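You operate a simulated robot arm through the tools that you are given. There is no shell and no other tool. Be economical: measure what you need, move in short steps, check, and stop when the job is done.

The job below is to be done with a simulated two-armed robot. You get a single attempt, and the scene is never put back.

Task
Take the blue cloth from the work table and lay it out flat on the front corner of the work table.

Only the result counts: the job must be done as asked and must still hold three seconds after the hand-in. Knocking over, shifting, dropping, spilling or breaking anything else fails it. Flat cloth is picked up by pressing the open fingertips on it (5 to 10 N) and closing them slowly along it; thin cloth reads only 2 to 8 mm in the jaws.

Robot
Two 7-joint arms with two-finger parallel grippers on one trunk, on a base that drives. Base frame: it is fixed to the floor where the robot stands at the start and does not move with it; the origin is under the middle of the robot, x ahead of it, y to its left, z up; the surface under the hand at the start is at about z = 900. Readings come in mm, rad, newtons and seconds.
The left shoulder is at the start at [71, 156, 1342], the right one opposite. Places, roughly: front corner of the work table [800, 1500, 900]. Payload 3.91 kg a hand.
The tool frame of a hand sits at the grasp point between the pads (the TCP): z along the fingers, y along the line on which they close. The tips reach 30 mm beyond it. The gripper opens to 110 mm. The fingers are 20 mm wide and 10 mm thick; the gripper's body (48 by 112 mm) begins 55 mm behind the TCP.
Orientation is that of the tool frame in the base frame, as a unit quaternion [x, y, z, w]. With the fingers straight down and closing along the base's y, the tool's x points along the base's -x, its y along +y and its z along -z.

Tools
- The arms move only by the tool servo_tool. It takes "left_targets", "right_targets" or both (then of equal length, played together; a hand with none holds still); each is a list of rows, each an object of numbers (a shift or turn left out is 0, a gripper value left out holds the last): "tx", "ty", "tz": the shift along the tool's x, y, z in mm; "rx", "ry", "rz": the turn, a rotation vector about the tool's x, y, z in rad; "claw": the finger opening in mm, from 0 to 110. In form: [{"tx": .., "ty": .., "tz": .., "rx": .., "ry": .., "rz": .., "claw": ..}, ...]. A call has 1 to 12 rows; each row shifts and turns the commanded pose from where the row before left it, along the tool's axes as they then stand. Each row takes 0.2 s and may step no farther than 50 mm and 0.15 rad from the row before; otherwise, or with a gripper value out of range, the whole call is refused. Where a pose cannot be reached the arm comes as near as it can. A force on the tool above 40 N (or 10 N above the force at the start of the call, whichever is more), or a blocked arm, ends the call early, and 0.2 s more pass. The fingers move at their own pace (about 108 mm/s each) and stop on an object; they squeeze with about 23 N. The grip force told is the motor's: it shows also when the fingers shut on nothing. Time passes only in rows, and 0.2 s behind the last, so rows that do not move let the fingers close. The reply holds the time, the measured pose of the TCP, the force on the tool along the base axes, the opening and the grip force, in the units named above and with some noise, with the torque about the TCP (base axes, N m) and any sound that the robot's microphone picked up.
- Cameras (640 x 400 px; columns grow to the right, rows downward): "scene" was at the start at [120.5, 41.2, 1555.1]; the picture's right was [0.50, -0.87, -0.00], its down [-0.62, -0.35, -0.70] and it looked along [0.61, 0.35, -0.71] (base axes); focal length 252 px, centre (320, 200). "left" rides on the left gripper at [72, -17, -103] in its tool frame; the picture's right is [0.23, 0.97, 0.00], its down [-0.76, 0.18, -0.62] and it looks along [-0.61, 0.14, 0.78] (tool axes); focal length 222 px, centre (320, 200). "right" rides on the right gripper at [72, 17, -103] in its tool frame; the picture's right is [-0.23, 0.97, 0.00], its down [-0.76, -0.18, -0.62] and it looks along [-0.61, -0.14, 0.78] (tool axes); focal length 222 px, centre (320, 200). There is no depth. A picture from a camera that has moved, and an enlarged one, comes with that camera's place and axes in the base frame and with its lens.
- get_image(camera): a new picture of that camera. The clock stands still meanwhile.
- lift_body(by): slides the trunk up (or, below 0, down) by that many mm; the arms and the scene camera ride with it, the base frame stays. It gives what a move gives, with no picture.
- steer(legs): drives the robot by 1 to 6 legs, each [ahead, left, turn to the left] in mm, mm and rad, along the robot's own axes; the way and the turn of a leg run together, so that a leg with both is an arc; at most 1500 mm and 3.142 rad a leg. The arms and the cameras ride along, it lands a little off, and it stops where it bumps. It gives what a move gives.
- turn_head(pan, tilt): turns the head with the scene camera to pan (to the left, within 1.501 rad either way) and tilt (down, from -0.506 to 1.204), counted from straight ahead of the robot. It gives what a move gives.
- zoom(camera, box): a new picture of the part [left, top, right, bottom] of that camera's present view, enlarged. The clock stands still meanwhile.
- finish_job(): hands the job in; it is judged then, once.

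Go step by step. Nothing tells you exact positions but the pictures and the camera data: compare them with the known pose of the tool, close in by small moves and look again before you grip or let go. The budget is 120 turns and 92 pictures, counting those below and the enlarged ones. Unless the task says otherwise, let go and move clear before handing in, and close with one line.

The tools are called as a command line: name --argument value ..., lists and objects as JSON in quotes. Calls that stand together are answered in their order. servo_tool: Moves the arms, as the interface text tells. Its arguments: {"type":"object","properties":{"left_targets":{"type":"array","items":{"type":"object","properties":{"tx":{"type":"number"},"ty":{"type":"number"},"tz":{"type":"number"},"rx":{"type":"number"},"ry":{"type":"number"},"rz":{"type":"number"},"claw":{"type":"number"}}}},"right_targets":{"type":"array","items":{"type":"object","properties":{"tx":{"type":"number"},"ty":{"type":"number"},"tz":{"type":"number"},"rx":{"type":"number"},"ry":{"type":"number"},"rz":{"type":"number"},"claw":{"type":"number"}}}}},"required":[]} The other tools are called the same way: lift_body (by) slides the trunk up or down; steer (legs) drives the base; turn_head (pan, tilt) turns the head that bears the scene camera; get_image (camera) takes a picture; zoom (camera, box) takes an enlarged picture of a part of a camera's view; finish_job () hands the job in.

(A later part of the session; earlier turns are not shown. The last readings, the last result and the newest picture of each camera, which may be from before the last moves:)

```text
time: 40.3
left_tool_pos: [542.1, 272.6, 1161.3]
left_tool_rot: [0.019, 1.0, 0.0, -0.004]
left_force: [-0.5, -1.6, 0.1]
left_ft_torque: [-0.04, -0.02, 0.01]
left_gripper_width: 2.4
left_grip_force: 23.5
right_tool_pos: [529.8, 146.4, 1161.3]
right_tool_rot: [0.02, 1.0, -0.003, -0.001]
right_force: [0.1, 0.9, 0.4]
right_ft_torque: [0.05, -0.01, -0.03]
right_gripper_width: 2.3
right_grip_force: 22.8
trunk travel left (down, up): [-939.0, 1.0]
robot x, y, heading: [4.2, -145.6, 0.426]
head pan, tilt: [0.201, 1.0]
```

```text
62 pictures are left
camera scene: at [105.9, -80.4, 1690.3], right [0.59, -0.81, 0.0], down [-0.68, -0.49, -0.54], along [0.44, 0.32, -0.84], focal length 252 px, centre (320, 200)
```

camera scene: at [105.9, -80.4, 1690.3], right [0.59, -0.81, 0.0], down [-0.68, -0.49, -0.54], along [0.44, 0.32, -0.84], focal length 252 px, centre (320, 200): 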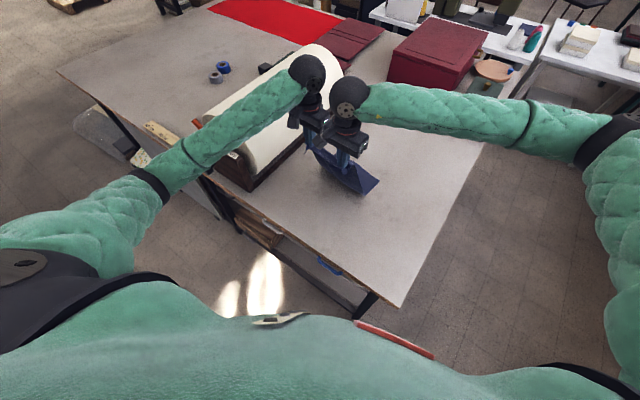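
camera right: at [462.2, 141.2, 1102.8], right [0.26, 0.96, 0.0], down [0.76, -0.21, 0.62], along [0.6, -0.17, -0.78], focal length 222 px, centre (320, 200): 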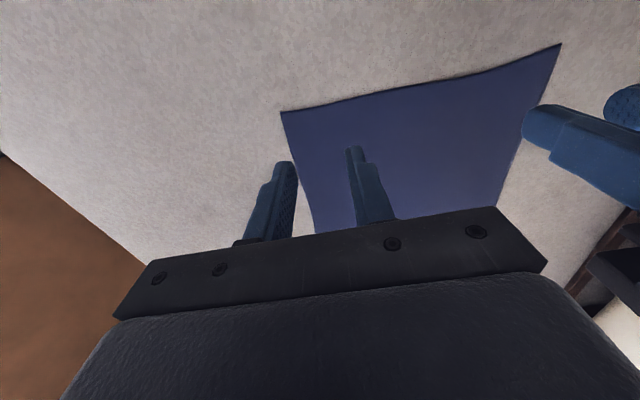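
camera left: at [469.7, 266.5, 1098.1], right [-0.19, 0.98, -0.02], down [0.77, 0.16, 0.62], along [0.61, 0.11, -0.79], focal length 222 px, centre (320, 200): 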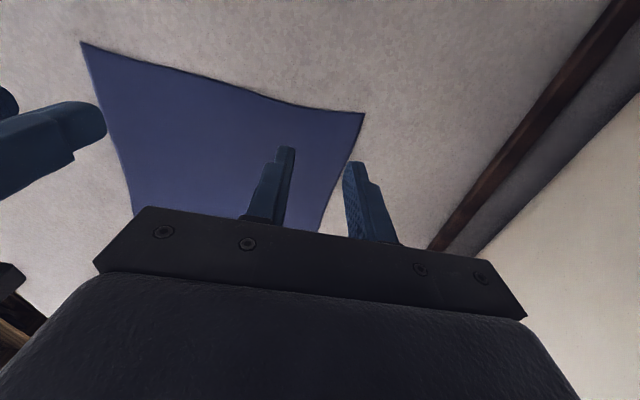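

The cloth hangs well from both hands. I raise it so its lower edge clears the table.

servo_tool --left_targets '[{"tz": -40}, {"tz": -40}, {"tz": -40}, {"tz": -40}, {"tz": -40}, {"tz": -40}, {}]' --right_targets '[{"tz": -40}, {"tz": -40}, {"tz": -40}, {"tz": -40}, {"tz": -40}, {"tz": -40}, {}]'

get_image --camera "scene"

```text
time: 41.9
left_tool_pos: [542.8, 272.9, 1400.7]
left_tool_rot: [0.019, 1.0, -0.001, -0.004]
left_force: [-0.9, -0.6, 0.4]
left_ft_torque: [-0.01, 0.05, -0.03]
left_gripper_width: 2.6
left_grip_force: 22.9
right_tool_pos: [528.1, 149.6, 1400.4]
right_tool_rot: [0.019, 1.0, -0.004, 0.0]
right_force: [1.0, 0.3, 0.0]
right_ft_torque: [0.0, -0.01, -0.03]
right_gripper_width: 1.8
right_grip_force: 23.0
trunk travel left (down, up): [-939.0, 1.0]
robot x, y, heading: [3.2, -145.2, 0.431]
head pan, tilt: [0.201, 1.0]
```

```text
61 pictures are left
camera scene: at [106.0, -80.0, 1690.3], right [0.59, -0.81, 0.0], down [-0.68, -0.49, -0.54], along [0.44, 0.32, -0.84], focal length 252 px, centre (320, 200)
```

scene: 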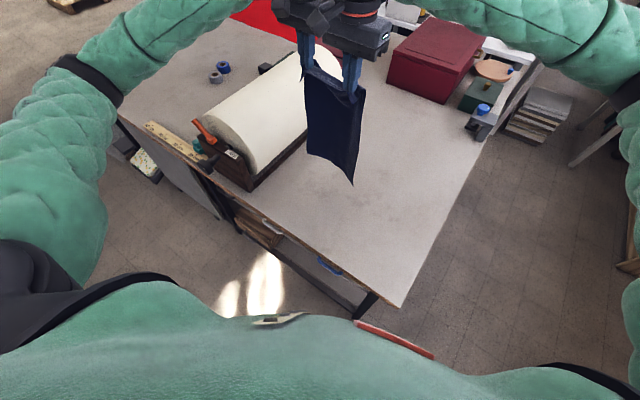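

The cloth hangs clear. Now I draw the hands in toward the body and square them to the robot, keeping their spacing.

servo_tool --left_targets '[{"tx": 26.5, "ty": -32.5, "rz": -0.092}, {"tx": 29.4, "ty": -29.9, "rz": -0.092}, {"tx": 32, "ty": -27.1, "rz": -0.092}, {"tx": 34.4, "ty": -24, "rz": -0.092}, {"tx": 36.4, "ty": -20.8, "rz": -0.092}, {}]' --right_targets '[{"tx": 13.6, "ty": -30, "rz": -0.092}, {"tx": 16.3, "ty": -28.6, "rz": -0.092}, {"tx": 18.9, "ty": -27, "rz": -0.092}, {"tx": 21.3, "ty": -25.1, "rz": -0.092}, {"tx": 23.5, "ty": -23, "rz": -0.092}, {}]'

get_image --camera "scene"

```text
time: 43.3
left_tool_pos: [406.6, 116.9, 1401.9]
left_tool_rot: [-0.209, 0.978, -0.001, -0.004]
left_force: [-0.4, -0.4, 0.3]
left_ft_torque: [-0.01, 0.01, -0.04]
left_gripper_width: 2.4
left_grip_force: 23.0
right_tool_pos: [454.9, 2.3, 1401.6]
right_tool_rot: [-0.21, 0.978, -0.004, -0.002]
right_force: [-0.2, 1.5, 0.0]
right_ft_torque: [-0.02, -0.02, -0.06]
right_gripper_width: 1.9
right_grip_force: 23.1
trunk travel left (down, up): [-939.0, 1.0]
robot x, y, heading: [3.1, -141.4, 0.428]
head pan, tilt: [0.201, 1.0]
```

```text
60 pictures are left
camera scene: at [106.1, -78.3, 1690.2], right [0.59, -0.81, 0.0], down [-0.68, -0.49, -0.54], along [0.44, 0.32, -0.84], focal length 252 px, centre (320, 200)
```

scene: 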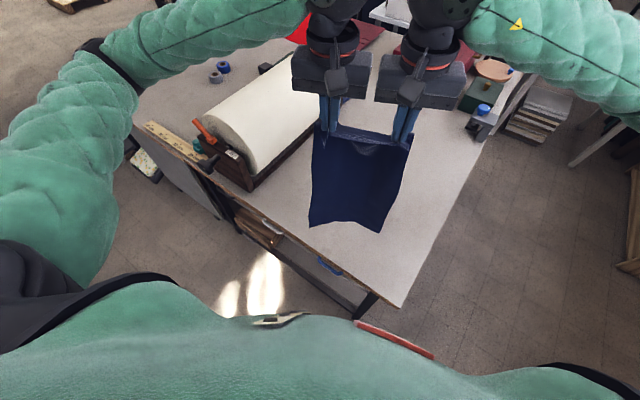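

The cloth is carried neatly. I turn the robot left to face along the table front, which keeps the cloth away from the bolt.

steer --legs '[[0, 0, 0.6], [0, 0, 0.54]]'

turn_head --pan 0 --tilt 0.6

get_image --camera "scene"

```text
time: 46.9
left_tool_pos: [-62.2, 330.9, 1401.3]
left_tool_rot: [-0.703, 0.711, -0.001, -0.003]
left_force: [-0.3, 0.4, -0.4]
left_ft_torque: [-0.01, 0.0, -0.04]
left_gripper_width: 2.7
left_grip_force: 23.1
right_tool_pos: [61.4, 328.2, 1401.3]
right_tool_rot: [-0.703, 0.711, -0.004, -0.001]
right_force: [0.4, 0.7, -0.3]
right_ft_torque: [0.03, 0.05, -0.02]
right_gripper_width: 1.9
right_grip_force: 22.5
trunk travel left (down, up): [-939.0, 1.0]
robot x, y, heading: [4.5, -142.6, 1.564]
head pan, tilt: [0.201, 1.0]
```

```text
time: 47.8
left_tool_pos: [-63.8, 328.6, 1401.6]
left_tool_rot: [-0.703, 0.711, -0.001, -0.003]
left_force: [0.1, -0.1, 0.1]
left_ft_torque: [-0.03, 0.02, -0.04]
left_gripper_width: 2.4
left_grip_force: 22.7
right_tool_pos: [61.5, 328.6, 1402.7]
right_tool_rot: [-0.703, 0.711, -0.003, 0.0]
right_force: [0.1, 1.0, -0.9]
right_ft_torque: [-0.02, 0.01, -0.06]
right_gripper_width: 2.0
right_grip_force: 23.5
trunk travel left (down, up): [-939.0, 1.0]
robot x, y, heading: [5.1, -142.5, 1.565]
head pan, tilt: [0.0, 0.6]
```

```text
59 pictures are left
camera scene: at [3.5, -3.3, 1722.3], right [1.0, -0.01, 0.0], down [0.0, -0.57, -0.82], along [0.0, 0.82, -0.57], focal length 252 px, centre (320, 200)
```

scene: 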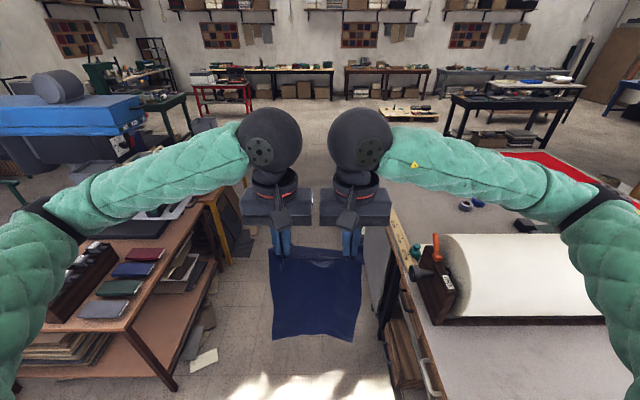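

The lane along the table front is clear, and the arms ride well above everything. I drive along it to y ≈ 1500.

steer --legs '[[820, 0, 0], [820, 0, 0]]'

turn_head --pan -0.9 --tilt 0.7

get_image --camera "scene"

```text
time: 56.1
left_tool_pos: [-54.2, 1963.6, 1402.3]
left_tool_rot: [-0.701, 0.713, -0.001, -0.003]
left_force: [-0.2, -0.7, -0.2]
left_ft_torque: [0.0, -0.02, -0.06]
left_gripper_width: 2.4
left_grip_force: 22.8
right_tool_pos: [69.1, 1959.8, 1402.1]
right_tool_rot: [-0.701, 0.713, -0.003, 0.001]
right_force: [0.5, 0.6, -0.4]
right_ft_torque: [0.0, -0.02, -0.03]
right_gripper_width: 1.9
right_grip_force: 23.1
trunk travel left (down, up): [-939.0, 1.0]
robot x, y, heading: [7.5, 1489.7, 1.562]
head pan, tilt: [0.0, 0.6]
```

```text
time: 57.3
left_tool_pos: [-54.8, 1963.0, 1402.2]
left_tool_rot: [-0.701, 0.713, -0.001, -0.003]
left_force: [0.2, 0.2, 0.0]
left_ft_torque: [-0.04, -0.02, -0.03]
left_gripper_width: 2.3
left_grip_force: 23.1
right_tool_pos: [69.4, 1960.2, 1402.4]
right_tool_rot: [-0.702, 0.712, -0.004, 0.0]
right_force: [-0.6, 0.0, -0.3]
right_ft_torque: [0.0, 0.03, -0.01]
right_gripper_width: 1.7
right_grip_force: 24.0
trunk travel left (down, up): [-939.0, 1.0]
robot x, y, heading: [6.8, 1491.5, 1.559]
head pan, tilt: [-0.901, 0.7]
```

```text
58 pictures are left
camera scene: at [76.9, 1593.8, 1713.8], right [0.61, -0.79, 0.0], down [-0.51, -0.4, -0.76], along [0.6, 0.47, -0.64], focal length 252 px, centre (320, 200)
```

scene: 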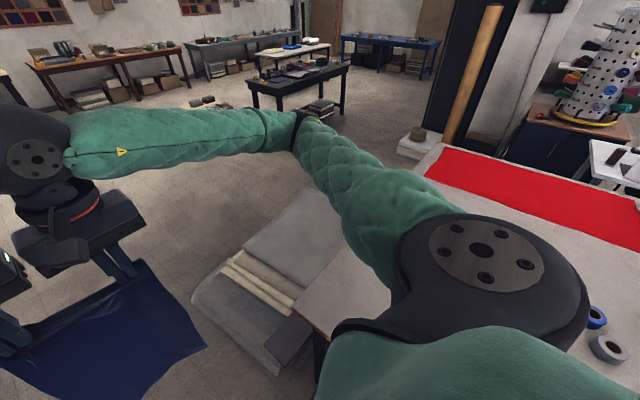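

The target area is clear: the tape rolls sit around y ≈ 1100 and the red cloth lies beyond x ≈ 1350. I turn to face the table.

steer --legs '[[0, 0, -0.8], [0, 0, -0.76]]'

turn_head --pan 0 --tilt 0.9

get_image --camera "scene"

```text
time: 61.8
left_tool_pos: [482.3, 1561.8, 1402.2]
left_tool_rot: [0.0, 1.0, 0.002, -0.003]
left_force: [-0.3, 0.8, -0.1]
left_ft_torque: [0.01, 0.01, 0.0]
left_gripper_width: 2.3
left_grip_force: 23.3
right_tool_pos: [481.2, 1438.2, 1401.9]
right_tool_rot: [-0.001, 1.0, -0.002, -0.002]
right_force: [-0.4, 0.4, -0.2]
right_ft_torque: [0.0, -0.01, 0.0]
right_gripper_width: 2.1
right_grip_force: 23.3
trunk travel left (down, up): [-939.0, 1.0]
robot x, y, heading: [6.1, 1490.6, 0.007]
head pan, tilt: [-0.901, 0.7]
```

```text
time: 63.0
left_tool_pos: [481.5, 1562.0, 1401.3]
left_tool_rot: [0.0, 1.0, 0.001, -0.002]
left_force: [-0.4, 0.4, 0.0]
left_ft_torque: [-0.01, 0.0, 0.03]
left_gripper_width: 2.6
left_grip_force: 22.7
right_tool_pos: [481.3, 1437.7, 1402.4]
right_tool_rot: [-0.001, 1.0, -0.003, -0.003]
right_force: [-0.2, -0.6, -0.3]
right_ft_torque: [0.05, 0.0, -0.01]
right_gripper_width: 1.7
right_grip_force: 23.4
trunk travel left (down, up): [-939.0, 1.0]
robot x, y, heading: [8.2, 1489.7, 0.001]
head pan, tilt: [0.0, 0.901]
```

```text
57 pictures are left
camera scene: at [135.9, 1491.5, 1697.6], right [0.01, -1.0, 0.0], down [-0.78, 0.0, -0.62], along [0.62, 0.0, -0.78], focal length 252 px, centre (320, 200)
```

scene: 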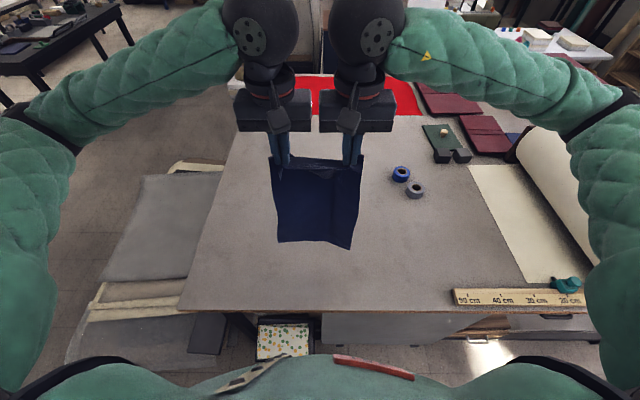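

The cloth hangs centred at y ≈ 1500, in front of the target area. I extend the hands forward at height, so I can then lower the cloth while drawing back.

servo_tool --left_targets '[{"tx": -20}, {"tx": -40}, {"tx": -40}, {"tx": -40}, {"tx": -40}, {"tx": -40}, {"tx": -40}, {"tx": -40}, {"tx": -40}, {"tx": -40}, {"tx": -40}, {"tx": -30}]' --right_targets '[{"tx": -20}, {"tx": -40}, {"tx": -40}, {"tx": -40}, {"tx": -40}, {"tx": -40}, {"tx": -40}, {"tx": -40}, {"tx": -40}, {"tx": -40}, {"tx": -40}, {"tx": -30}]'

get_image --camera "scene"

```text
time: 65.6
left_tool_pos: [934.0, 1563.6, 1398.7]
left_tool_rot: [0.0, 1.0, 0.001, -0.004]
left_force: [0.4, 0.6, -0.6]
left_ft_torque: [0.0, 0.01, 0.03]
left_gripper_width: 2.8
left_grip_force: 23.1
right_tool_pos: [934.7, 1438.0, 1400.1]
right_tool_rot: [-0.001, 1.0, -0.003, -0.004]
right_force: [0.0, -0.5, 0.6]
right_ft_torque: [0.0, 0.0, 0.01]
right_gripper_width: 1.8
right_grip_force: 22.9
trunk travel left (down, up): [-939.0, 1.0]
robot x, y, heading: [8.3, 1492.2, 0.006]
head pan, tilt: [0.0, 0.901]
```

```text
56 pictures are left
camera scene: at [138.0, 1491.5, 1697.4], right [0.01, -1.0, 0.0], down [-0.78, -0.01, -0.62], along [0.62, 0.0, -0.78], focal length 252 px, centre (320, 200)
```

scene: 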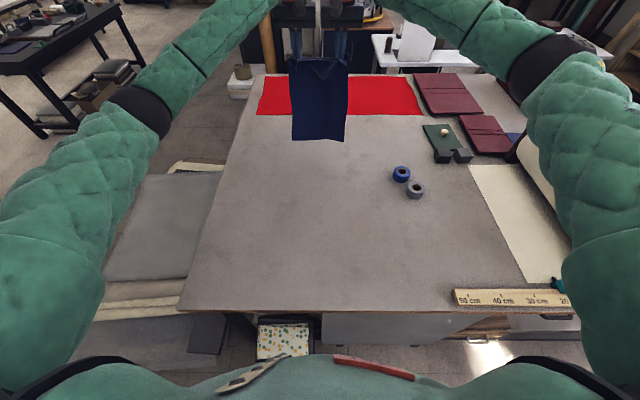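

servo_tool --left_targets '[{"tx": -10, "tz": 15}, {"tx": -15, "tz": 20}, {"tx": -10, "tz": 15}, {}, {}, {}, {}]' --right_targets '[{"tx": -10, "tz": 15}, {"tx": -15, "tz": 20}, {"tx": -10, "tz": 15}, {}, {}, {}, {}]'

get_image --camera "scene"

```text
time: 67.2
left_tool_pos: [967.4, 1562.2, 1348.5]
left_tool_rot: [-0.001, 1.0, 0.001, -0.003]
left_force: [-0.5, 0.4, 0.2]
left_ft_torque: [0.04, -0.02, 0.01]
left_gripper_width: 2.4
left_grip_force: 23.2
right_tool_pos: [967.1, 1438.5, 1350.0]
right_tool_rot: [0.0, 1.0, -0.003, -0.003]
right_force: [-0.4, -0.6, -0.1]
right_ft_torque: [-0.01, 0.04, -0.02]
right_gripper_width: 1.7
right_grip_force: 23.0
trunk travel left (down, up): [-939.0, 1.0]
robot x, y, heading: [12.1, 1493.2, 0.007]
head pan, tilt: [0.0, 0.901]
```

```text
55 pictures are left
camera scene: at [135.7, 1491.5, 1697.7], right [0.01, -1.0, 0.0], down [-0.78, -0.01, -0.62], along [0.62, 0.0, -0.78], focal length 252 px, centre (320, 200)
```

scene: 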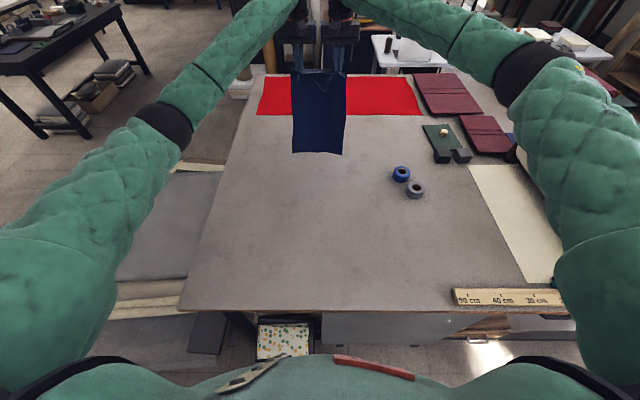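

The lower edge hangs about 75 mm over the table. I lower it to touch at x ≈ 967, then draw back while lowering.

servo_tool --left_targets '[{"tz": 25}, {"tz": 25}, {"tz": 20}, {"tz": 8}, {}, {"tx": 10, "tz": 8}, {"tx": 20, "tz": 15}, {"tx": 20, "tz": 18}, {"tx": 20, "tz": 20}, {"tx": 20, "tz": 20}, {"tx": 20, "tz": 20}, {"tx": 20, "tz": 20}]' --right_targets '[{"tz": 25}, {"tz": 25}, {"tz": 20}, {"tz": 8}, {}, {"tx": 10, "tz": 8}, {"tx": 20, "tz": 15}, {"tx": 20, "tz": 18}, {"tx": 20, "tz": 20}, {"tx": 20, "tz": 20}, {"tx": 20, "tz": 20}, {"tx": 20, "tz": 20}]'

get_image --camera "scene"

```text
time: 69.8
left_tool_pos: [835.9, 1561.9, 1152.7]
left_tool_rot: [-0.001, 1.0, 0.0, -0.001]
left_force: [0.6, -0.6, -0.5]
left_ft_torque: [-0.02, 0.01, 0.0]
left_gripper_width: 2.5
left_grip_force: 23.0
right_tool_pos: [833.9, 1436.8, 1149.9]
right_tool_rot: [-0.001, 1.0, -0.003, -0.003]
right_force: [-0.9, 0.7, 0.0]
right_ft_torque: [-0.03, -0.01, -0.03]
right_gripper_width: 2.0
right_grip_force: 22.9
trunk travel left (down, up): [-939.0, 1.0]
robot x, y, heading: [7.2, 1488.9, 0.008]
head pan, tilt: [0.0, 0.901]
```

```text
54 pictures are left
camera scene: at [135.5, 1491.5, 1697.8], right [0.01, -1.0, 0.0], down [-0.78, -0.01, -0.62], along [0.62, 0.0, -0.78], focal length 252 px, centre (320, 200)
```

scene: 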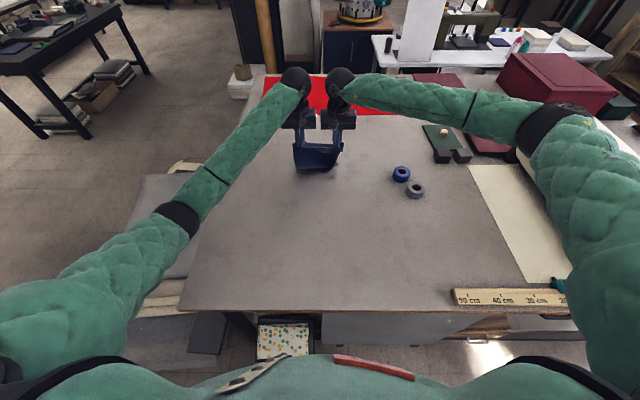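

zoom --camera "scene" --box '[240, 80, 400, 180]'

get_image --camera "left"

```text
4.00 times, centred on (320, 130) of scene
camera zoom: at [135.5, 1491.5, 1697.8], right [0.01, -1.0, 0.0], down [-0.78, -0.01, -0.62], along [0.62, 0.0, -0.78], focal length 1006 px, centre (320, 480)
```

zoom: 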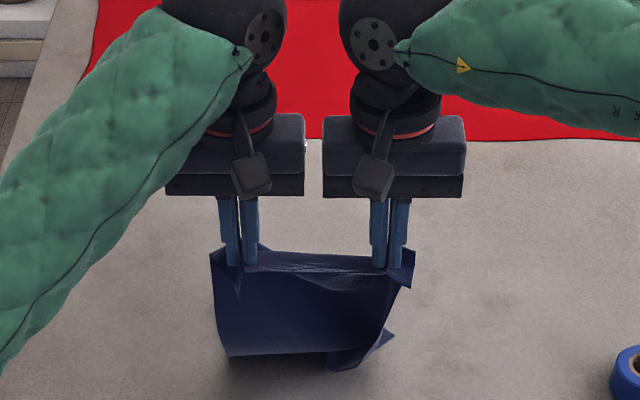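

```text
52 pictures are left
camera left: at [763.0, 1547.1, 1255.5], right [-0.23, 0.97, 0.0], down [0.76, 0.18, 0.62], along [0.6, 0.14, -0.78], focal length 222 px, centre (320, 200)
```

left: 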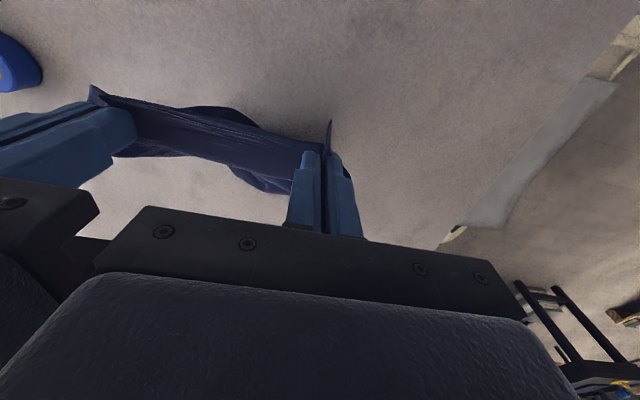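

The cloth bunched under itself because the free end did not trail. I lift it again and lay it the other way instead: touch down near the front and drag forward with the end trailing.

servo_tool --left_targets '[{"tz": -40}, {"tz": -40}, {"tz": -40}, {"tz": -40}, {"tz": -30}, {"tx": 40}, {"tx": 45}, {"tx": 45}, {"tx": 45}, {"tx": 45}, {"tx": 45}, {"tx": 40}]' --right_targets '[{"tz": -40}, {"tz": -40}, {"tz": -40}, {"tz": -40}, {"tz": -30}, {"tx": 40}, {"tx": 45}, {"tx": 45}, {"tx": 45}, {"tx": 45}, {"tx": 45}, {"tx": 40}]'

servo_tool --left_targets '[{}, {}, {}, {}, {}]'

get_image --camera "scene"

```text
time: 72.4
left_tool_pos: [530.1, 1561.4, 1344.7]
left_tool_rot: [-0.001, 1.0, 0.0, -0.002]
left_force: [0.3, -0.7, -0.2]
left_ft_torque: [0.03, -0.02, 0.01]
left_gripper_width: 2.7
left_grip_force: 22.7
right_tool_pos: [529.2, 1437.5, 1343.7]
right_tool_rot: [-0.001, 1.0, -0.003, -0.002]
right_force: [-0.3, 0.2, -0.4]
right_ft_torque: [0.02, 0.0, -0.01]
right_gripper_width: 2.0
right_grip_force: 23.4
trunk travel left (down, up): [-939.0, 1.0]
robot x, y, heading: [12.5, 1491.4, 0.006]
head pan, tilt: [0.0, 0.901]
```

```text
time: 73.6
left_tool_pos: [531.3, 1562.1, 1344.1]
left_tool_rot: [-0.001, 1.0, 0.001, -0.003]
left_force: [-0.1, -0.1, -0.4]
left_ft_torque: [0.01, -0.03, 0.0]
left_gripper_width: 2.2
left_grip_force: 22.9
right_tool_pos: [530.0, 1437.3, 1343.4]
right_tool_rot: [-0.001, 1.0, -0.003, -0.002]
right_force: [0.1, 0.1, -0.6]
right_ft_torque: [0.02, -0.02, 0.03]
right_gripper_width: 1.8
right_grip_force: 23.0
trunk travel left (down, up): [-939.0, 1.0]
robot x, y, heading: [12.6, 1489.4, 0.003]
head pan, tilt: [0.0, 0.901]
```

```text
51 pictures are left
camera scene: at [135.4, 1491.5, 1697.7], right [0.01, -1.0, 0.0], down [-0.78, -0.01, -0.62], along [0.62, 0.0, -0.78], focal length 252 px, centre (320, 200)
```

scene: 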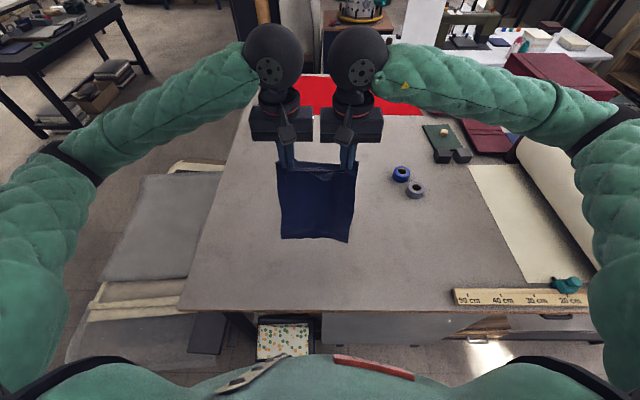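

servo_tool --left_targets '[{"tz": 25}, {"tz": 25}, {"tz": 18}, {"tz": 8}, {}, {"tx": -20, "tz": 3}, {"tx": -25, "tz": 6}, {"tx": -25, "tz": 12}, {"tx": -25, "tz": 18}, {"tx": -25, "tz": 20}]' --right_targets '[{"tz": 25}, {"tz": 25}, {"tz": 18}, {"tz": 8}, {}, {"tx": -20, "tz": 3}, {"tx": -25, "tz": 6}, {"tx": -25, "tz": 12}, {"tx": -25, "tz": 18}, {"tx": -25, "tz": 20}]'

zoom --camera "scene" --box '[208, 100, 432, 240]'

```text
time: 75.8
left_tool_pos: [652.5, 1563.0, 1206.9]
left_tool_rot: [-0.001, 1.0, 0.001, -0.003]
left_force: [0.3, 0.5, 0.2]
left_ft_torque: [0.0, 0.02, 0.06]
left_gripper_width: 2.6
left_grip_force: 23.1
right_tool_pos: [653.2, 1436.7, 1207.5]
right_tool_rot: [-0.001, 1.0, -0.002, -0.002]
right_force: [1.0, -0.6, 0.1]
right_ft_torque: [0.0, 0.01, 0.01]
right_gripper_width: 1.9
right_grip_force: 23.0
trunk travel left (down, up): [-939.0, 1.0]
robot x, y, heading: [12.5, 1489.4, 0.011]
head pan, tilt: [0.0, 0.901]
```

```text
2.86 times, centred on (320, 170) of scene
camera zoom: at [137.9, 1491.6, 1697.5], right [0.01, -1.0, 0.0], down [-0.78, -0.01, -0.62], along [0.62, 0.0, -0.78], focal length 719 px, centre (320, 286)
```

zoom: 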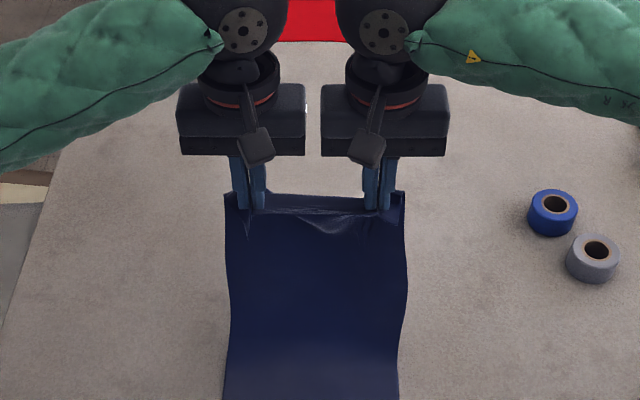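

The end now trails properly on the table. I continue forward and down.

servo_tool --left_targets '[{"tx": -25, "tz": 22}, {"tx": -25, "tz": 22}, {"tx": -25, "tz": 22}, {"tx": -25, "tz": 22}, {"tx": -25, "tz": 22}, {"tx": -25, "tz": 22}, {"tx": -25, "tz": 22}, {"tx": -25, "tz": 22}, {"tx": -25, "tz": 22}, {"tx": -22, "tz": 20}]' --right_targets '[{"tx": -25, "tz": 22}, {"tx": -25, "tz": 22}, {"tx": -25, "tz": 22}, {"tx": -25, "tz": 22}, {"tx": -25, "tz": 22}, {"tx": -25, "tz": 22}, {"tx": -25, "tz": 22}, {"tx": -25, "tz": 22}, {"tx": -25, "tz": 22}, {"tx": -22, "tz": 20}]'

zoom --camera "scene" --box '[208, 80, 432, 220]'

```text
time: 78.0
left_tool_pos: [899.3, 1563.4, 986.3]
left_tool_rot: [0.001, 1.0, 0.001, -0.004]
left_force: [-0.8, -1.7, -0.2]
left_ft_torque: [-0.05, 0.02, 0.04]
left_gripper_width: 2.6
left_grip_force: 22.8
right_tool_pos: [897.8, 1436.2, 987.6]
right_tool_rot: [-0.001, 1.0, -0.003, -0.003]
right_force: [0.0, 1.8, -0.2]
right_ft_torque: [0.04, 0.02, -0.02]
right_gripper_width: 1.8
right_grip_force: 22.5
trunk travel left (down, up): [-939.0, 1.0]
robot x, y, heading: [11.2, 1492.6, 0.009]
head pan, tilt: [0.0, 0.901]
```

```text
2.86 times, centred on (320, 150) of scene
camera zoom: at [138.2, 1491.5, 1697.4], right [0.01, -1.0, 0.0], down [-0.78, -0.01, -0.62], along [0.62, 0.0, -0.78], focal length 719 px, centre (320, 343)
```

zoom: 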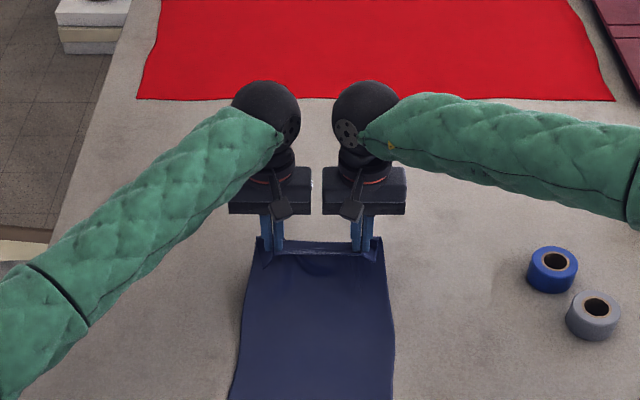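

servo_tool --left_targets '[{"tx": -15, "tz": 14}, {"tx": -15, "tz": 14}, {"tx": -14, "tz": 13}, {"tx": -10, "tz": 8}, {}]' --right_targets '[{"tx": -15, "tz": 14}, {"tx": -15, "tz": 14}, {"tx": -14, "tz": 13}, {"tx": -10, "tz": 8}, {}]'

get_image --camera "scene"

```text
time: 79.2
left_tool_pos: [950.7, 1564.0, 938.8]
left_tool_rot: [-0.001, 1.0, 0.0, -0.002]
left_force: [0.3, -1.3, -0.4]
left_ft_torque: [-0.05, -0.01, 0.02]
left_gripper_width: 2.3
left_grip_force: 22.8
right_tool_pos: [950.6, 1436.5, 939.3]
right_tool_rot: [-0.001, 1.0, -0.002, -0.003]
right_force: [-0.3, 1.4, 0.0]
right_ft_torque: [0.07, -0.03, 0.01]
right_gripper_width: 1.6
right_grip_force: 23.4
trunk travel left (down, up): [-939.0, 1.0]
robot x, y, heading: [11.5, 1487.9, 0.011]
head pan, tilt: [0.0, 0.901]
```

```text
48 pictures are left
camera scene: at [135.8, 1491.6, 1697.6], right [0.01, -1.0, 0.0], down [-0.78, -0.01, -0.62], along [0.62, 0.0, -0.78], focal length 252 px, centre (320, 200)
```

scene: 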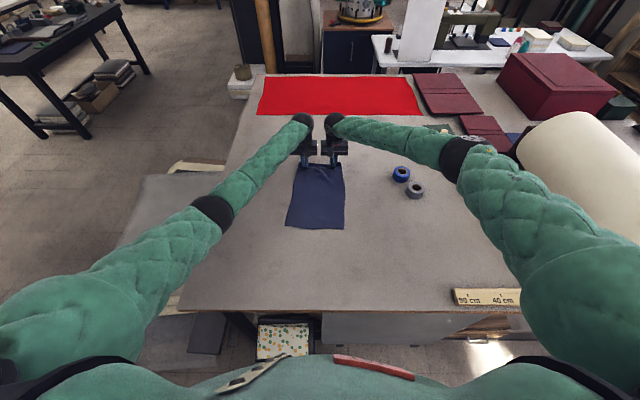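

The cloth lies trailing toward the robot, from about x 632 to 970. I press the pinched corners onto the table.

servo_tool --left_targets '[{"tx": -6, "tz": 3}, {"tx": -4, "tz": 2}, {"tz": 1.5}, {}]' --right_targets '[{"tx": -6, "tz": 3}, {"tx": -4, "tz": 2}, {"tz": 1.5}, {}]'

```text
time: 80.2
left_tool_pos: [961.0, 1562.8, 932.6]
left_tool_rot: [-0.001, 1.0, 0.001, -0.002]
left_force: [-0.4, -2.5, 3.8]
left_ft_torque: [-0.09, -0.02, 0.02]
left_gripper_width: 2.6
left_grip_force: 22.9
right_tool_pos: [960.3, 1436.6, 932.8]
right_tool_rot: [-0.001, 1.0, -0.003, -0.002]
right_force: [-0.1, 1.5, 1.6]
right_ft_torque: [0.04, -0.02, -0.01]
right_gripper_width: 1.6
right_grip_force: 22.8
trunk travel left (down, up): [-939.0, 1.0]
robot x, y, heading: [8.2, 1489.4, 0.006]
head pan, tilt: [0.0, 0.901]
```

servo_tool --left_targets '[{"tz": 0.3}, {"claw": 6, "ty": 3}, {"claw": 10, "ty": 2}, {"claw": 14, "ty": 2}, {"claw": 18, "ty": 2}, {"claw": 22, "ty": 2}, {"claw": 26, "ty": 2}, {"claw": 30, "ty": 2}, {"claw": 34, "ty": 2}, {}]' --right_targets '[{"tz": 0.5}, {"claw": 6, "ty": -3}, {"claw": 10, "ty": -2}, {"claw": 14, "ty": -2}, {"claw": 18, "ty": -2}, {"claw": 22, "ty": -2}, {"claw": 26, "ty": -2}, {"claw": 30, "ty": -2}, {"claw": 34, "ty": -2}, {}]'

zoom --camera "left" --box '[0, 0, 480, 300]'

zoom --camera "right" --box '[160, 0, 640, 300]'

```text
time: 82.4
left_tool_pos: [960.6, 1579.9, 932.1]
left_tool_rot: [-0.001, 1.0, 0.001, -0.002]
left_force: [1.0, -4.7, 6.2]
left_ft_torque: [-0.05, 0.03, -0.01]
left_gripper_width: 32.6
left_grip_force: 0.0
right_tool_pos: [959.8, 1419.0, 932.8]
right_tool_rot: [0.0, 1.0, -0.003, -0.001]
right_force: [-0.4, 3.8, 2.9]
right_ft_torque: [0.05, -0.01, 0.0]
right_gripper_width: 34.0
right_grip_force: 0.5
trunk travel left (down, up): [-939.0, 1.0]
robot x, y, heading: [11.6, 1489.8, 0.007]
head pan, tilt: [0.0, 0.901]
```

```text
1.33 times, centred on (240, 150) of left
camera zoom: at [888.2, 1563.9, 1035.8], right [-0.23, 0.97, 0.0], down [0.76, 0.18, 0.62], along [0.6, 0.14, -0.78], focal length 296 px, centre (427, 267)
```

zoom: 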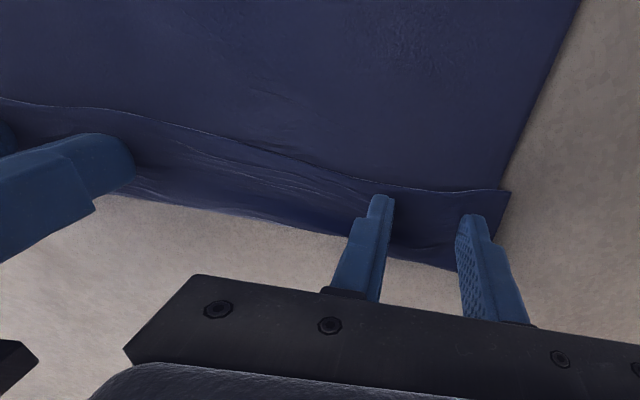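

```text
1.33 times, centred on (400, 150) of right
camera zoom: at [887.4, 1436.1, 1035.6], right [0.23, 0.97, -0.01], down [0.76, -0.17, 0.62], along [0.6, -0.14, -0.78], focal length 296 px, centre (213, 267)
```

zoom: 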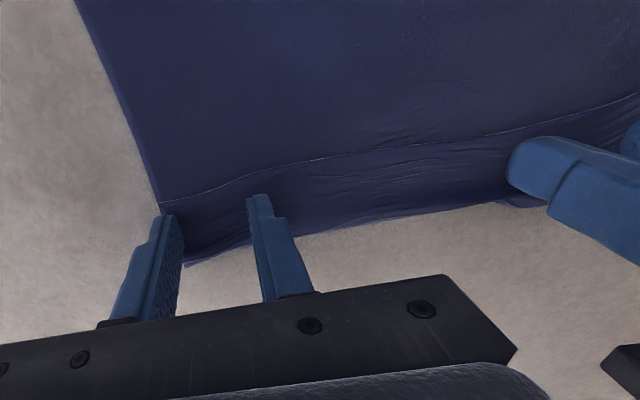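

The original edge strip, about 30 mm wide, is folded over on top, because the hands led the cloth forward. I'll release, regrip at the near edge and lay it again by drawing back toward the robot, so the strip opens out. First I release and rise.

servo_tool --left_targets '[{"tz": -10}, {"tz": -30}, {"tz": -40}, {"tz": -40}, {"tx": 40}, {"tx": 45}, {"tx": 45}, {"tx": 45}, {"tx": 45}, {"tx": 45}, {"tx": 35}, {}]' --right_targets '[{"tz": -10}, {"tz": -30}, {"tz": -40}, {"tz": -40}, {"tx": 40}, {"tx": 45}, {"tx": 45}, {"tx": 45}, {"tx": 45}, {"tx": 45}, {"tx": 35}, {}]'

get_image --camera "scene"

get_image --camera "left"

get_image --camera "right"

```text
time: 85.0
left_tool_pos: [661.7, 1579.7, 1052.5]
left_tool_rot: [0.0, 1.0, 0.001, -0.004]
left_force: [-1.3, -0.4, -0.4]
left_ft_torque: [0.03, 0.03, -0.01]
left_gripper_width: 34.1
left_grip_force: 0.1
right_tool_pos: [659.5, 1420.7, 1053.4]
right_tool_rot: [-0.001, 1.0, -0.002, -0.003]
right_force: [0.3, -0.4, -0.6]
right_ft_torque: [-0.02, 0.05, 0.02]
right_gripper_width: 34.1
right_grip_force: 0.0
trunk travel left (down, up): [-939.0, 1.0]
robot x, y, heading: [8.8, 1489.9, 0.01]
head pan, tilt: [0.0, 0.901]
```

```text
45 pictures are left
camera scene: at [137.1, 1491.1, 1697.5], right [0.01, -1.0, 0.0], down [-0.78, 0.0, -0.62], along [0.62, 0.0, -0.78], focal length 252 px, centre (320, 200)
```

scene: 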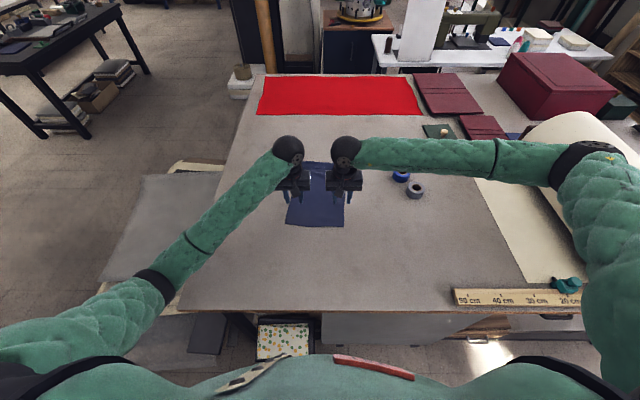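

```text
44 pictures are left
camera left: at [589.7, 1563.6, 1155.6], right [-0.23, 0.97, 0.0], down [0.77, 0.18, 0.62], along [0.6, 0.14, -0.79], focal length 222 px, centre (320, 200)
```

left: 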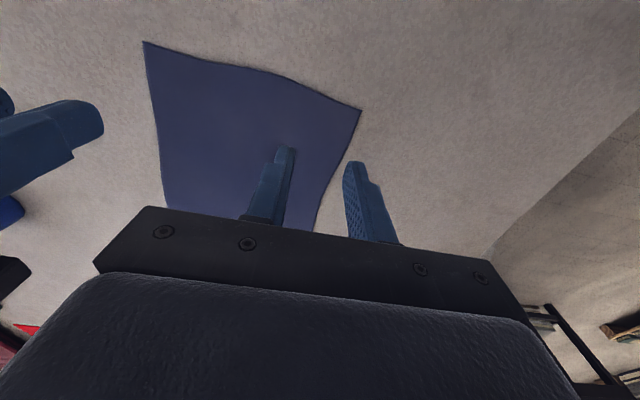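

```text
43 pictures are left
camera right: at [588.1, 1437.9, 1156.2], right [0.23, 0.97, -0.01], down [0.77, -0.17, 0.62], along [0.6, -0.15, -0.78], focal length 222 px, centre (320, 200)
```

right: 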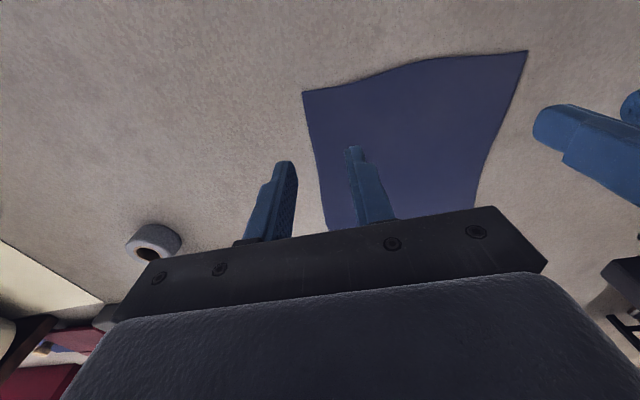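

The near corners are at (650, 1623) and (638, 1405), and both wrist cameras agree. I align the hands to them and come down close to the cloth.

servo_tool --left_targets '[{"rz": 0.05, "claw": 34}, {"tx": -8, "ty": 9}, {"tz": 40}, {"tz": 40}, {"tz": 25}, {"tz": 10}, {}]' --right_targets '[{"rz": 0.05, "claw": 32}, {"ty": 17}, {"tz": 40}, {"tz": 40}, {"tz": 25}, {"tz": 10}, {}]'

zoom --camera "left" --box '[160, 80, 480, 280]'

zoom --camera "right" --box '[160, 80, 480, 280]'

```text
time: 86.6
left_tool_pos: [670.7, 1589.8, 938.3]
left_tool_rot: [0.025, 1.0, 0.001, -0.003]
left_force: [-0.3, 0.8, 0.0]
left_ft_torque: [0.0, 0.01, -0.02]
left_gripper_width: 34.2
left_grip_force: 0.0
right_tool_pos: [660.3, 1435.0, 939.0]
right_tool_rot: [0.024, 1.0, -0.003, -0.002]
right_force: [-0.1, 0.3, 0.7]
right_ft_torque: [0.02, -0.01, -0.01]
right_gripper_width: 32.3
right_grip_force: 0.1
trunk travel left (down, up): [-939.0, 1.0]
robot x, y, heading: [9.1, 1489.0, 0.004]
head pan, tilt: [0.0, 0.901]
```

```text
2.00 times, centred on (320, 180) of left
camera zoom: at [596.8, 1576.6, 1041.8], right [-0.18, 0.98, 0.0], down [0.77, 0.14, 0.62], along [0.61, 0.11, -0.79], focal length 444 px, centre (320, 240)
```

zoom: 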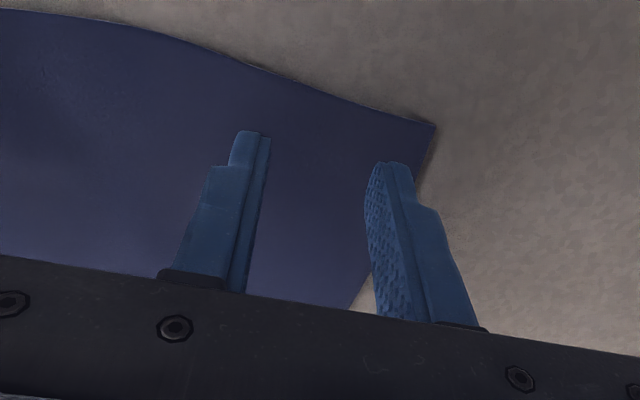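

```text
2.00 times, centred on (320, 180) of right
camera zoom: at [589.3, 1456.4, 1041.2], right [0.27, 0.96, -0.01], down [0.76, -0.21, 0.62], along [0.6, -0.17, -0.78], focal length 444 px, centre (320, 240)
```

zoom: 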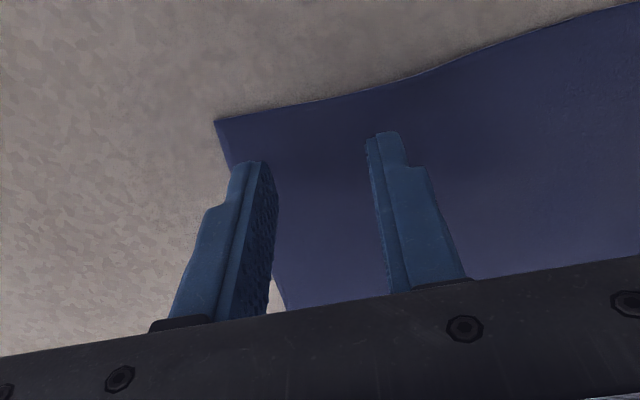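

servo_tool --left_targets '[{"ty": -4, "tz": 4}, {"tz": 2.3}, {}, {}]' --right_targets '[{"ty": 5, "tz": 3}, {}, {}, {}]'

```text
time: 87.6
left_tool_pos: [669.4, 1585.3, 932.0]
left_tool_rot: [0.024, 1.0, 0.002, -0.003]
left_force: [-0.6, 0.2, 0.5]
left_ft_torque: [0.02, 0.01, 0.0]
left_gripper_width: 33.9
left_grip_force: 0.0
right_tool_pos: [661.1, 1440.4, 934.5]
right_tool_rot: [0.024, 1.0, -0.002, -0.003]
right_force: [-0.1, 0.0, -0.9]
right_ft_torque: [0.02, -0.01, 0.03]
right_gripper_width: 32.1
right_grip_force: 0.2
trunk travel left (down, up): [-939.0, 1.0]
robot x, y, heading: [9.2, 1491.1, 0.006]
head pan, tilt: [0.0, 0.901]
```

servo_tool --left_targets '[{"tz": 1}, {}, {}]'

```text
time: 88.4
left_tool_pos: [668.0, 1582.8, 933.2]
left_tool_rot: [0.024, 1.0, 0.0, -0.002]
left_force: [0.2, 0.3, 4.3]
left_ft_torque: [0.09, 0.01, -0.01]
left_gripper_width: 33.8
left_grip_force: 0.0
right_tool_pos: [661.3, 1440.3, 935.4]
right_tool_rot: [0.024, 1.0, -0.003, -0.002]
right_force: [-0.3, -1.0, 0.3]
right_ft_torque: [0.01, 0.02, -0.01]
right_gripper_width: 31.8
right_grip_force: 0.1
trunk travel left (down, up): [-939.0, 1.0]
robot x, y, heading: [9.6, 1491.4, 0.003]
head pan, tilt: [0.0, 0.901]
```

servo_tool --left_targets '[{"rx": -0.005, "tz": 0.5}, {}, {"claw": 30}, {"claw": 26}, {"claw": 22}, {"claw": 18}, {"claw": 14}, {"claw": 10}, {"claw": 6}, {"claw": 2}, {"claw": 0}, {}]'

zoom --camera "left" --box '[160, 80, 480, 280]'

```text
time: 91.0
left_tool_pos: [668.2, 1584.6, 931.8]
left_tool_rot: [0.024, 1.0, 0.003, -0.002]
left_force: [-0.8, 0.9, 14.5]
left_ft_torque: [0.05, -0.02, -0.02]
left_gripper_width: 2.6
left_grip_force: 23.0
right_tool_pos: [660.4, 1441.3, 935.9]
right_tool_rot: [0.024, 1.0, -0.002, -0.002]
right_force: [-0.1, -0.1, -0.5]
right_ft_torque: [-0.01, 0.0, 0.0]
right_gripper_width: 32.0
right_grip_force: 0.0
trunk travel left (down, up): [-939.0, 1.0]
robot x, y, heading: [7.1, 1490.0, 0.01]
head pan, tilt: [0.0, 0.901]
```

```text
2.00 times, centred on (320, 180) of left
camera zoom: at [595.5, 1571.7, 1034.6], right [-0.18, 0.98, 0.01], down [0.77, 0.14, 0.62], along [0.61, 0.12, -0.78], focal length 444 px, centre (320, 240)
```

zoom: 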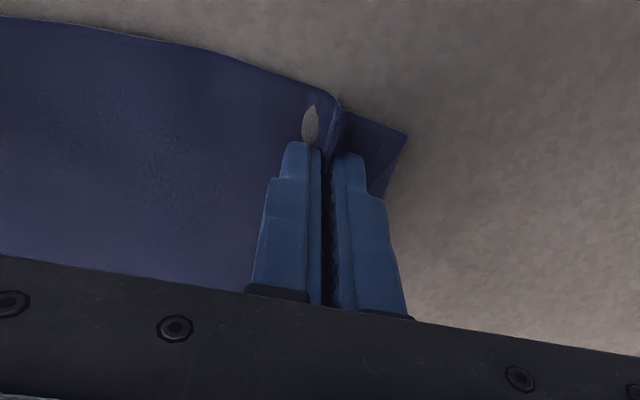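

The left hand holds a fold (2.6 mm). Now I press with the right hand.

servo_tool --left_targets '[{"tz": -0.8}, {}, {}, {}]' --right_targets '[{"tz": 2.5}, {"tz": 1.2}, {}, {}]'

zoom --camera "right" --box '[160, 80, 480, 280]'

```text
time: 92.0
left_tool_pos: [670.2, 1585.3, 931.0]
left_tool_rot: [0.025, 1.0, 0.003, -0.002]
left_force: [-0.2, 0.5, 5.8]
left_ft_torque: [0.03, -0.01, -0.01]
left_gripper_width: 2.3
left_grip_force: 22.9
right_tool_pos: [660.8, 1440.8, 931.8]
right_tool_rot: [0.025, 1.0, -0.002, -0.002]
right_force: [0.5, -0.4, 0.6]
right_ft_torque: [-0.02, -0.04, -0.02]
right_gripper_width: 31.9
right_grip_force: 0.1
trunk travel left (down, up): [-939.0, 1.0]
robot x, y, heading: [8.7, 1491.8, 0.007]
head pan, tilt: [0.0, 0.901]
```

```text
2.00 times, centred on (320, 180) of right
camera zoom: at [589.6, 1461.2, 1034.7], right [0.27, 0.96, -0.01], down [0.75, -0.21, 0.62], along [0.6, -0.18, -0.78], focal length 444 px, centre (320, 240)
```

zoom: 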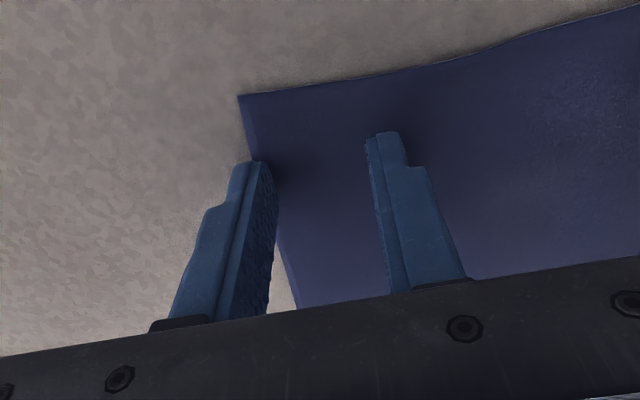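

servo_tool --right_targets '[{"tz": -2}, {"ty": 8}, {"tz": 2}, {"tz": 1.2}, {}, {}]'

```text
time: 93.4
left_tool_pos: [667.9, 1585.3, 932.3]
left_tool_rot: [0.025, 1.0, 0.003, -0.002]
left_force: [0.0, -0.4, 0.5]
left_ft_torque: [-0.01, -0.02, -0.01]
left_gripper_width: 2.4
left_grip_force: 22.9
right_tool_pos: [662.2, 1449.8, 931.3]
right_tool_rot: [0.025, 1.0, -0.003, -0.002]
right_force: [2.3, 0.6, 13.8]
right_ft_torque: [-0.01, -0.04, -0.02]
right_gripper_width: 32.0
right_grip_force: 0.0
trunk travel left (down, up): [-939.0, 1.0]
robot x, y, heading: [8.1, 1487.9, 0.01]
head pan, tilt: [0.0, 0.901]
```

The right press is level. I ease it slightly and close slowly.

servo_tool --right_targets '[{"tz": -0.3}, {"claw": 29}, {"claw": 26}, {"claw": 22}, {"claw": 18}, {"claw": 14}, {"claw": 10}, {"claw": 6}, {"claw": 2}, {"claw": 0}, {}, {}]'

zoom --camera "right" --box '[160, 80, 480, 280]'

```text
time: 96.0
left_tool_pos: [668.4, 1584.4, 932.3]
left_tool_rot: [0.024, 1.0, 0.003, -0.002]
left_force: [-0.2, -8.3, 0.8]
left_ft_torque: [-0.23, 0.04, 0.07]
left_gripper_width: 2.4
left_grip_force: 23.5
right_tool_pos: [660.5, 1448.4, 931.6]
right_tool_rot: [0.024, 1.0, -0.003, -0.002]
right_force: [2.2, 6.6, 17.7]
right_ft_torque: [0.22, 0.0, -0.09]
right_gripper_width: 3.3
right_grip_force: 22.3
trunk travel left (down, up): [-939.0, 1.0]
robot x, y, heading: [9.2, 1490.1, 0.012]
head pan, tilt: [0.0, 0.901]
```

```text
2.00 times, centred on (320, 180) of right
camera zoom: at [589.4, 1469.3, 1034.4], right [0.27, 0.96, -0.01], down [0.75, -0.21, 0.62], along [0.6, -0.17, -0.78], focal length 444 px, centre (320, 240)
```

zoom: 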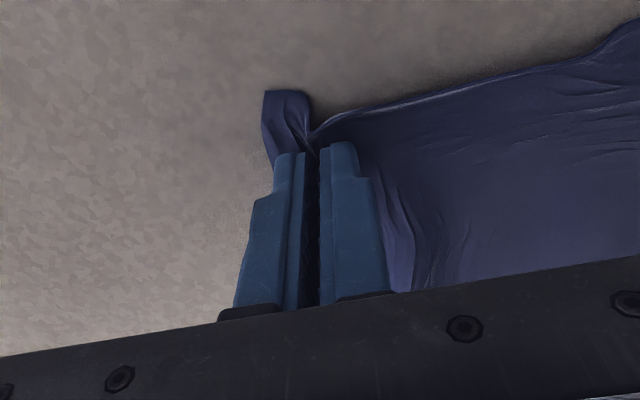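

Both near corners are held. I lift while moving forward so the cloth hangs free, with its far strip opening out.

servo_tool --left_targets '[{"tz": -15}, {"tz": -35, "rz": -0.05}, {"tx": -20, "tz": -38}, {"tx": -28, "tz": -38}, {"tx": -28, "tz": -38}, {"tx": -28, "tz": -38}, {"tx": -28, "tz": -38}, {"tx": -28, "tz": -38}, {"tx": -28, "tz": -38}, {"tx": -28, "tz": -38}, {"tx": -28, "tz": -38}, {"tx": -28, "tz": -38}]' --right_targets '[{"tz": -15, "ty": 2}, {"tz": -35, "rz": -0.05}, {"tx": -20, "tz": -38}, {"tx": -28, "tz": -38}, {"tx": -28, "tz": -38}, {"tx": -28, "tz": -38}, {"tx": -28, "tz": -38}, {"tx": -28, "tz": -38}, {"tx": -28, "tz": -38}, {"tx": -30, "tz": -38}, {"tx": -30, "tz": -38}, {"tx": -32, "tz": -38}]'

servo_tool --left_targets '[{}, {}, {}, {}, {}]'

get_image --camera "scene"

```text
time: 98.6
left_tool_pos: [944.9, 1582.1, 1359.0]
left_tool_rot: [-0.001, 1.0, 0.004, -0.003]
left_force: [-0.9, -0.5, -0.9]
left_ft_torque: [-0.04, 0.0, 0.02]
left_gripper_width: 2.3
left_grip_force: 23.0
right_tool_pos: [944.1, 1454.2, 1358.1]
right_tool_rot: [-0.002, 1.0, -0.003, -0.002]
right_force: [0.1, 0.3, -0.2]
right_ft_torque: [0.03, 0.03, -0.03]
right_gripper_width: 1.8
right_grip_force: 22.7
trunk travel left (down, up): [-939.0, 1.0]
robot x, y, heading: [9.1, 1492.6, 0.007]
head pan, tilt: [0.0, 0.901]
```

```text
time: 99.8
left_tool_pos: [945.2, 1581.0, 1359.0]
left_tool_rot: [-0.001, 1.0, 0.003, -0.002]
left_force: [0.3, -0.9, -0.2]
left_ft_torque: [0.02, 0.01, 0.03]
left_gripper_width: 2.1
left_grip_force: 23.3
right_tool_pos: [945.4, 1455.3, 1359.2]
right_tool_rot: [-0.001, 1.0, -0.002, -0.003]
right_force: [0.4, 0.9, 0.5]
right_ft_torque: [0.01, -0.01, -0.02]
right_gripper_width: 1.7
right_grip_force: 23.0
trunk travel left (down, up): [-939.0, 1.0]
robot x, y, heading: [9.7, 1491.0, 0.009]
head pan, tilt: [0.0, 0.901]
```

```text
37 pictures are left
camera scene: at [136.3, 1491.6, 1697.6], right [0.01, -1.0, 0.0], down [-0.78, -0.01, -0.62], along [0.62, 0.0, -0.78], focal length 252 px, centre (320, 200)
```

scene: 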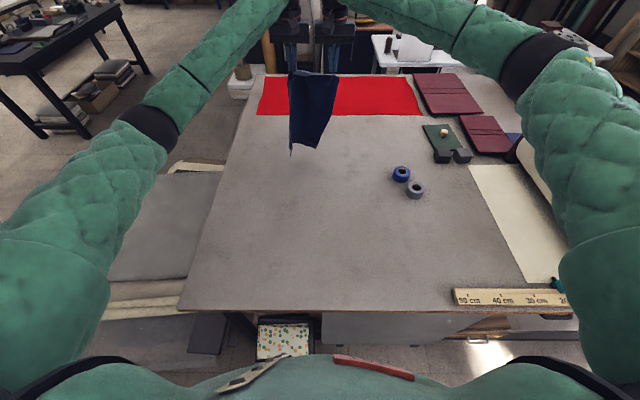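

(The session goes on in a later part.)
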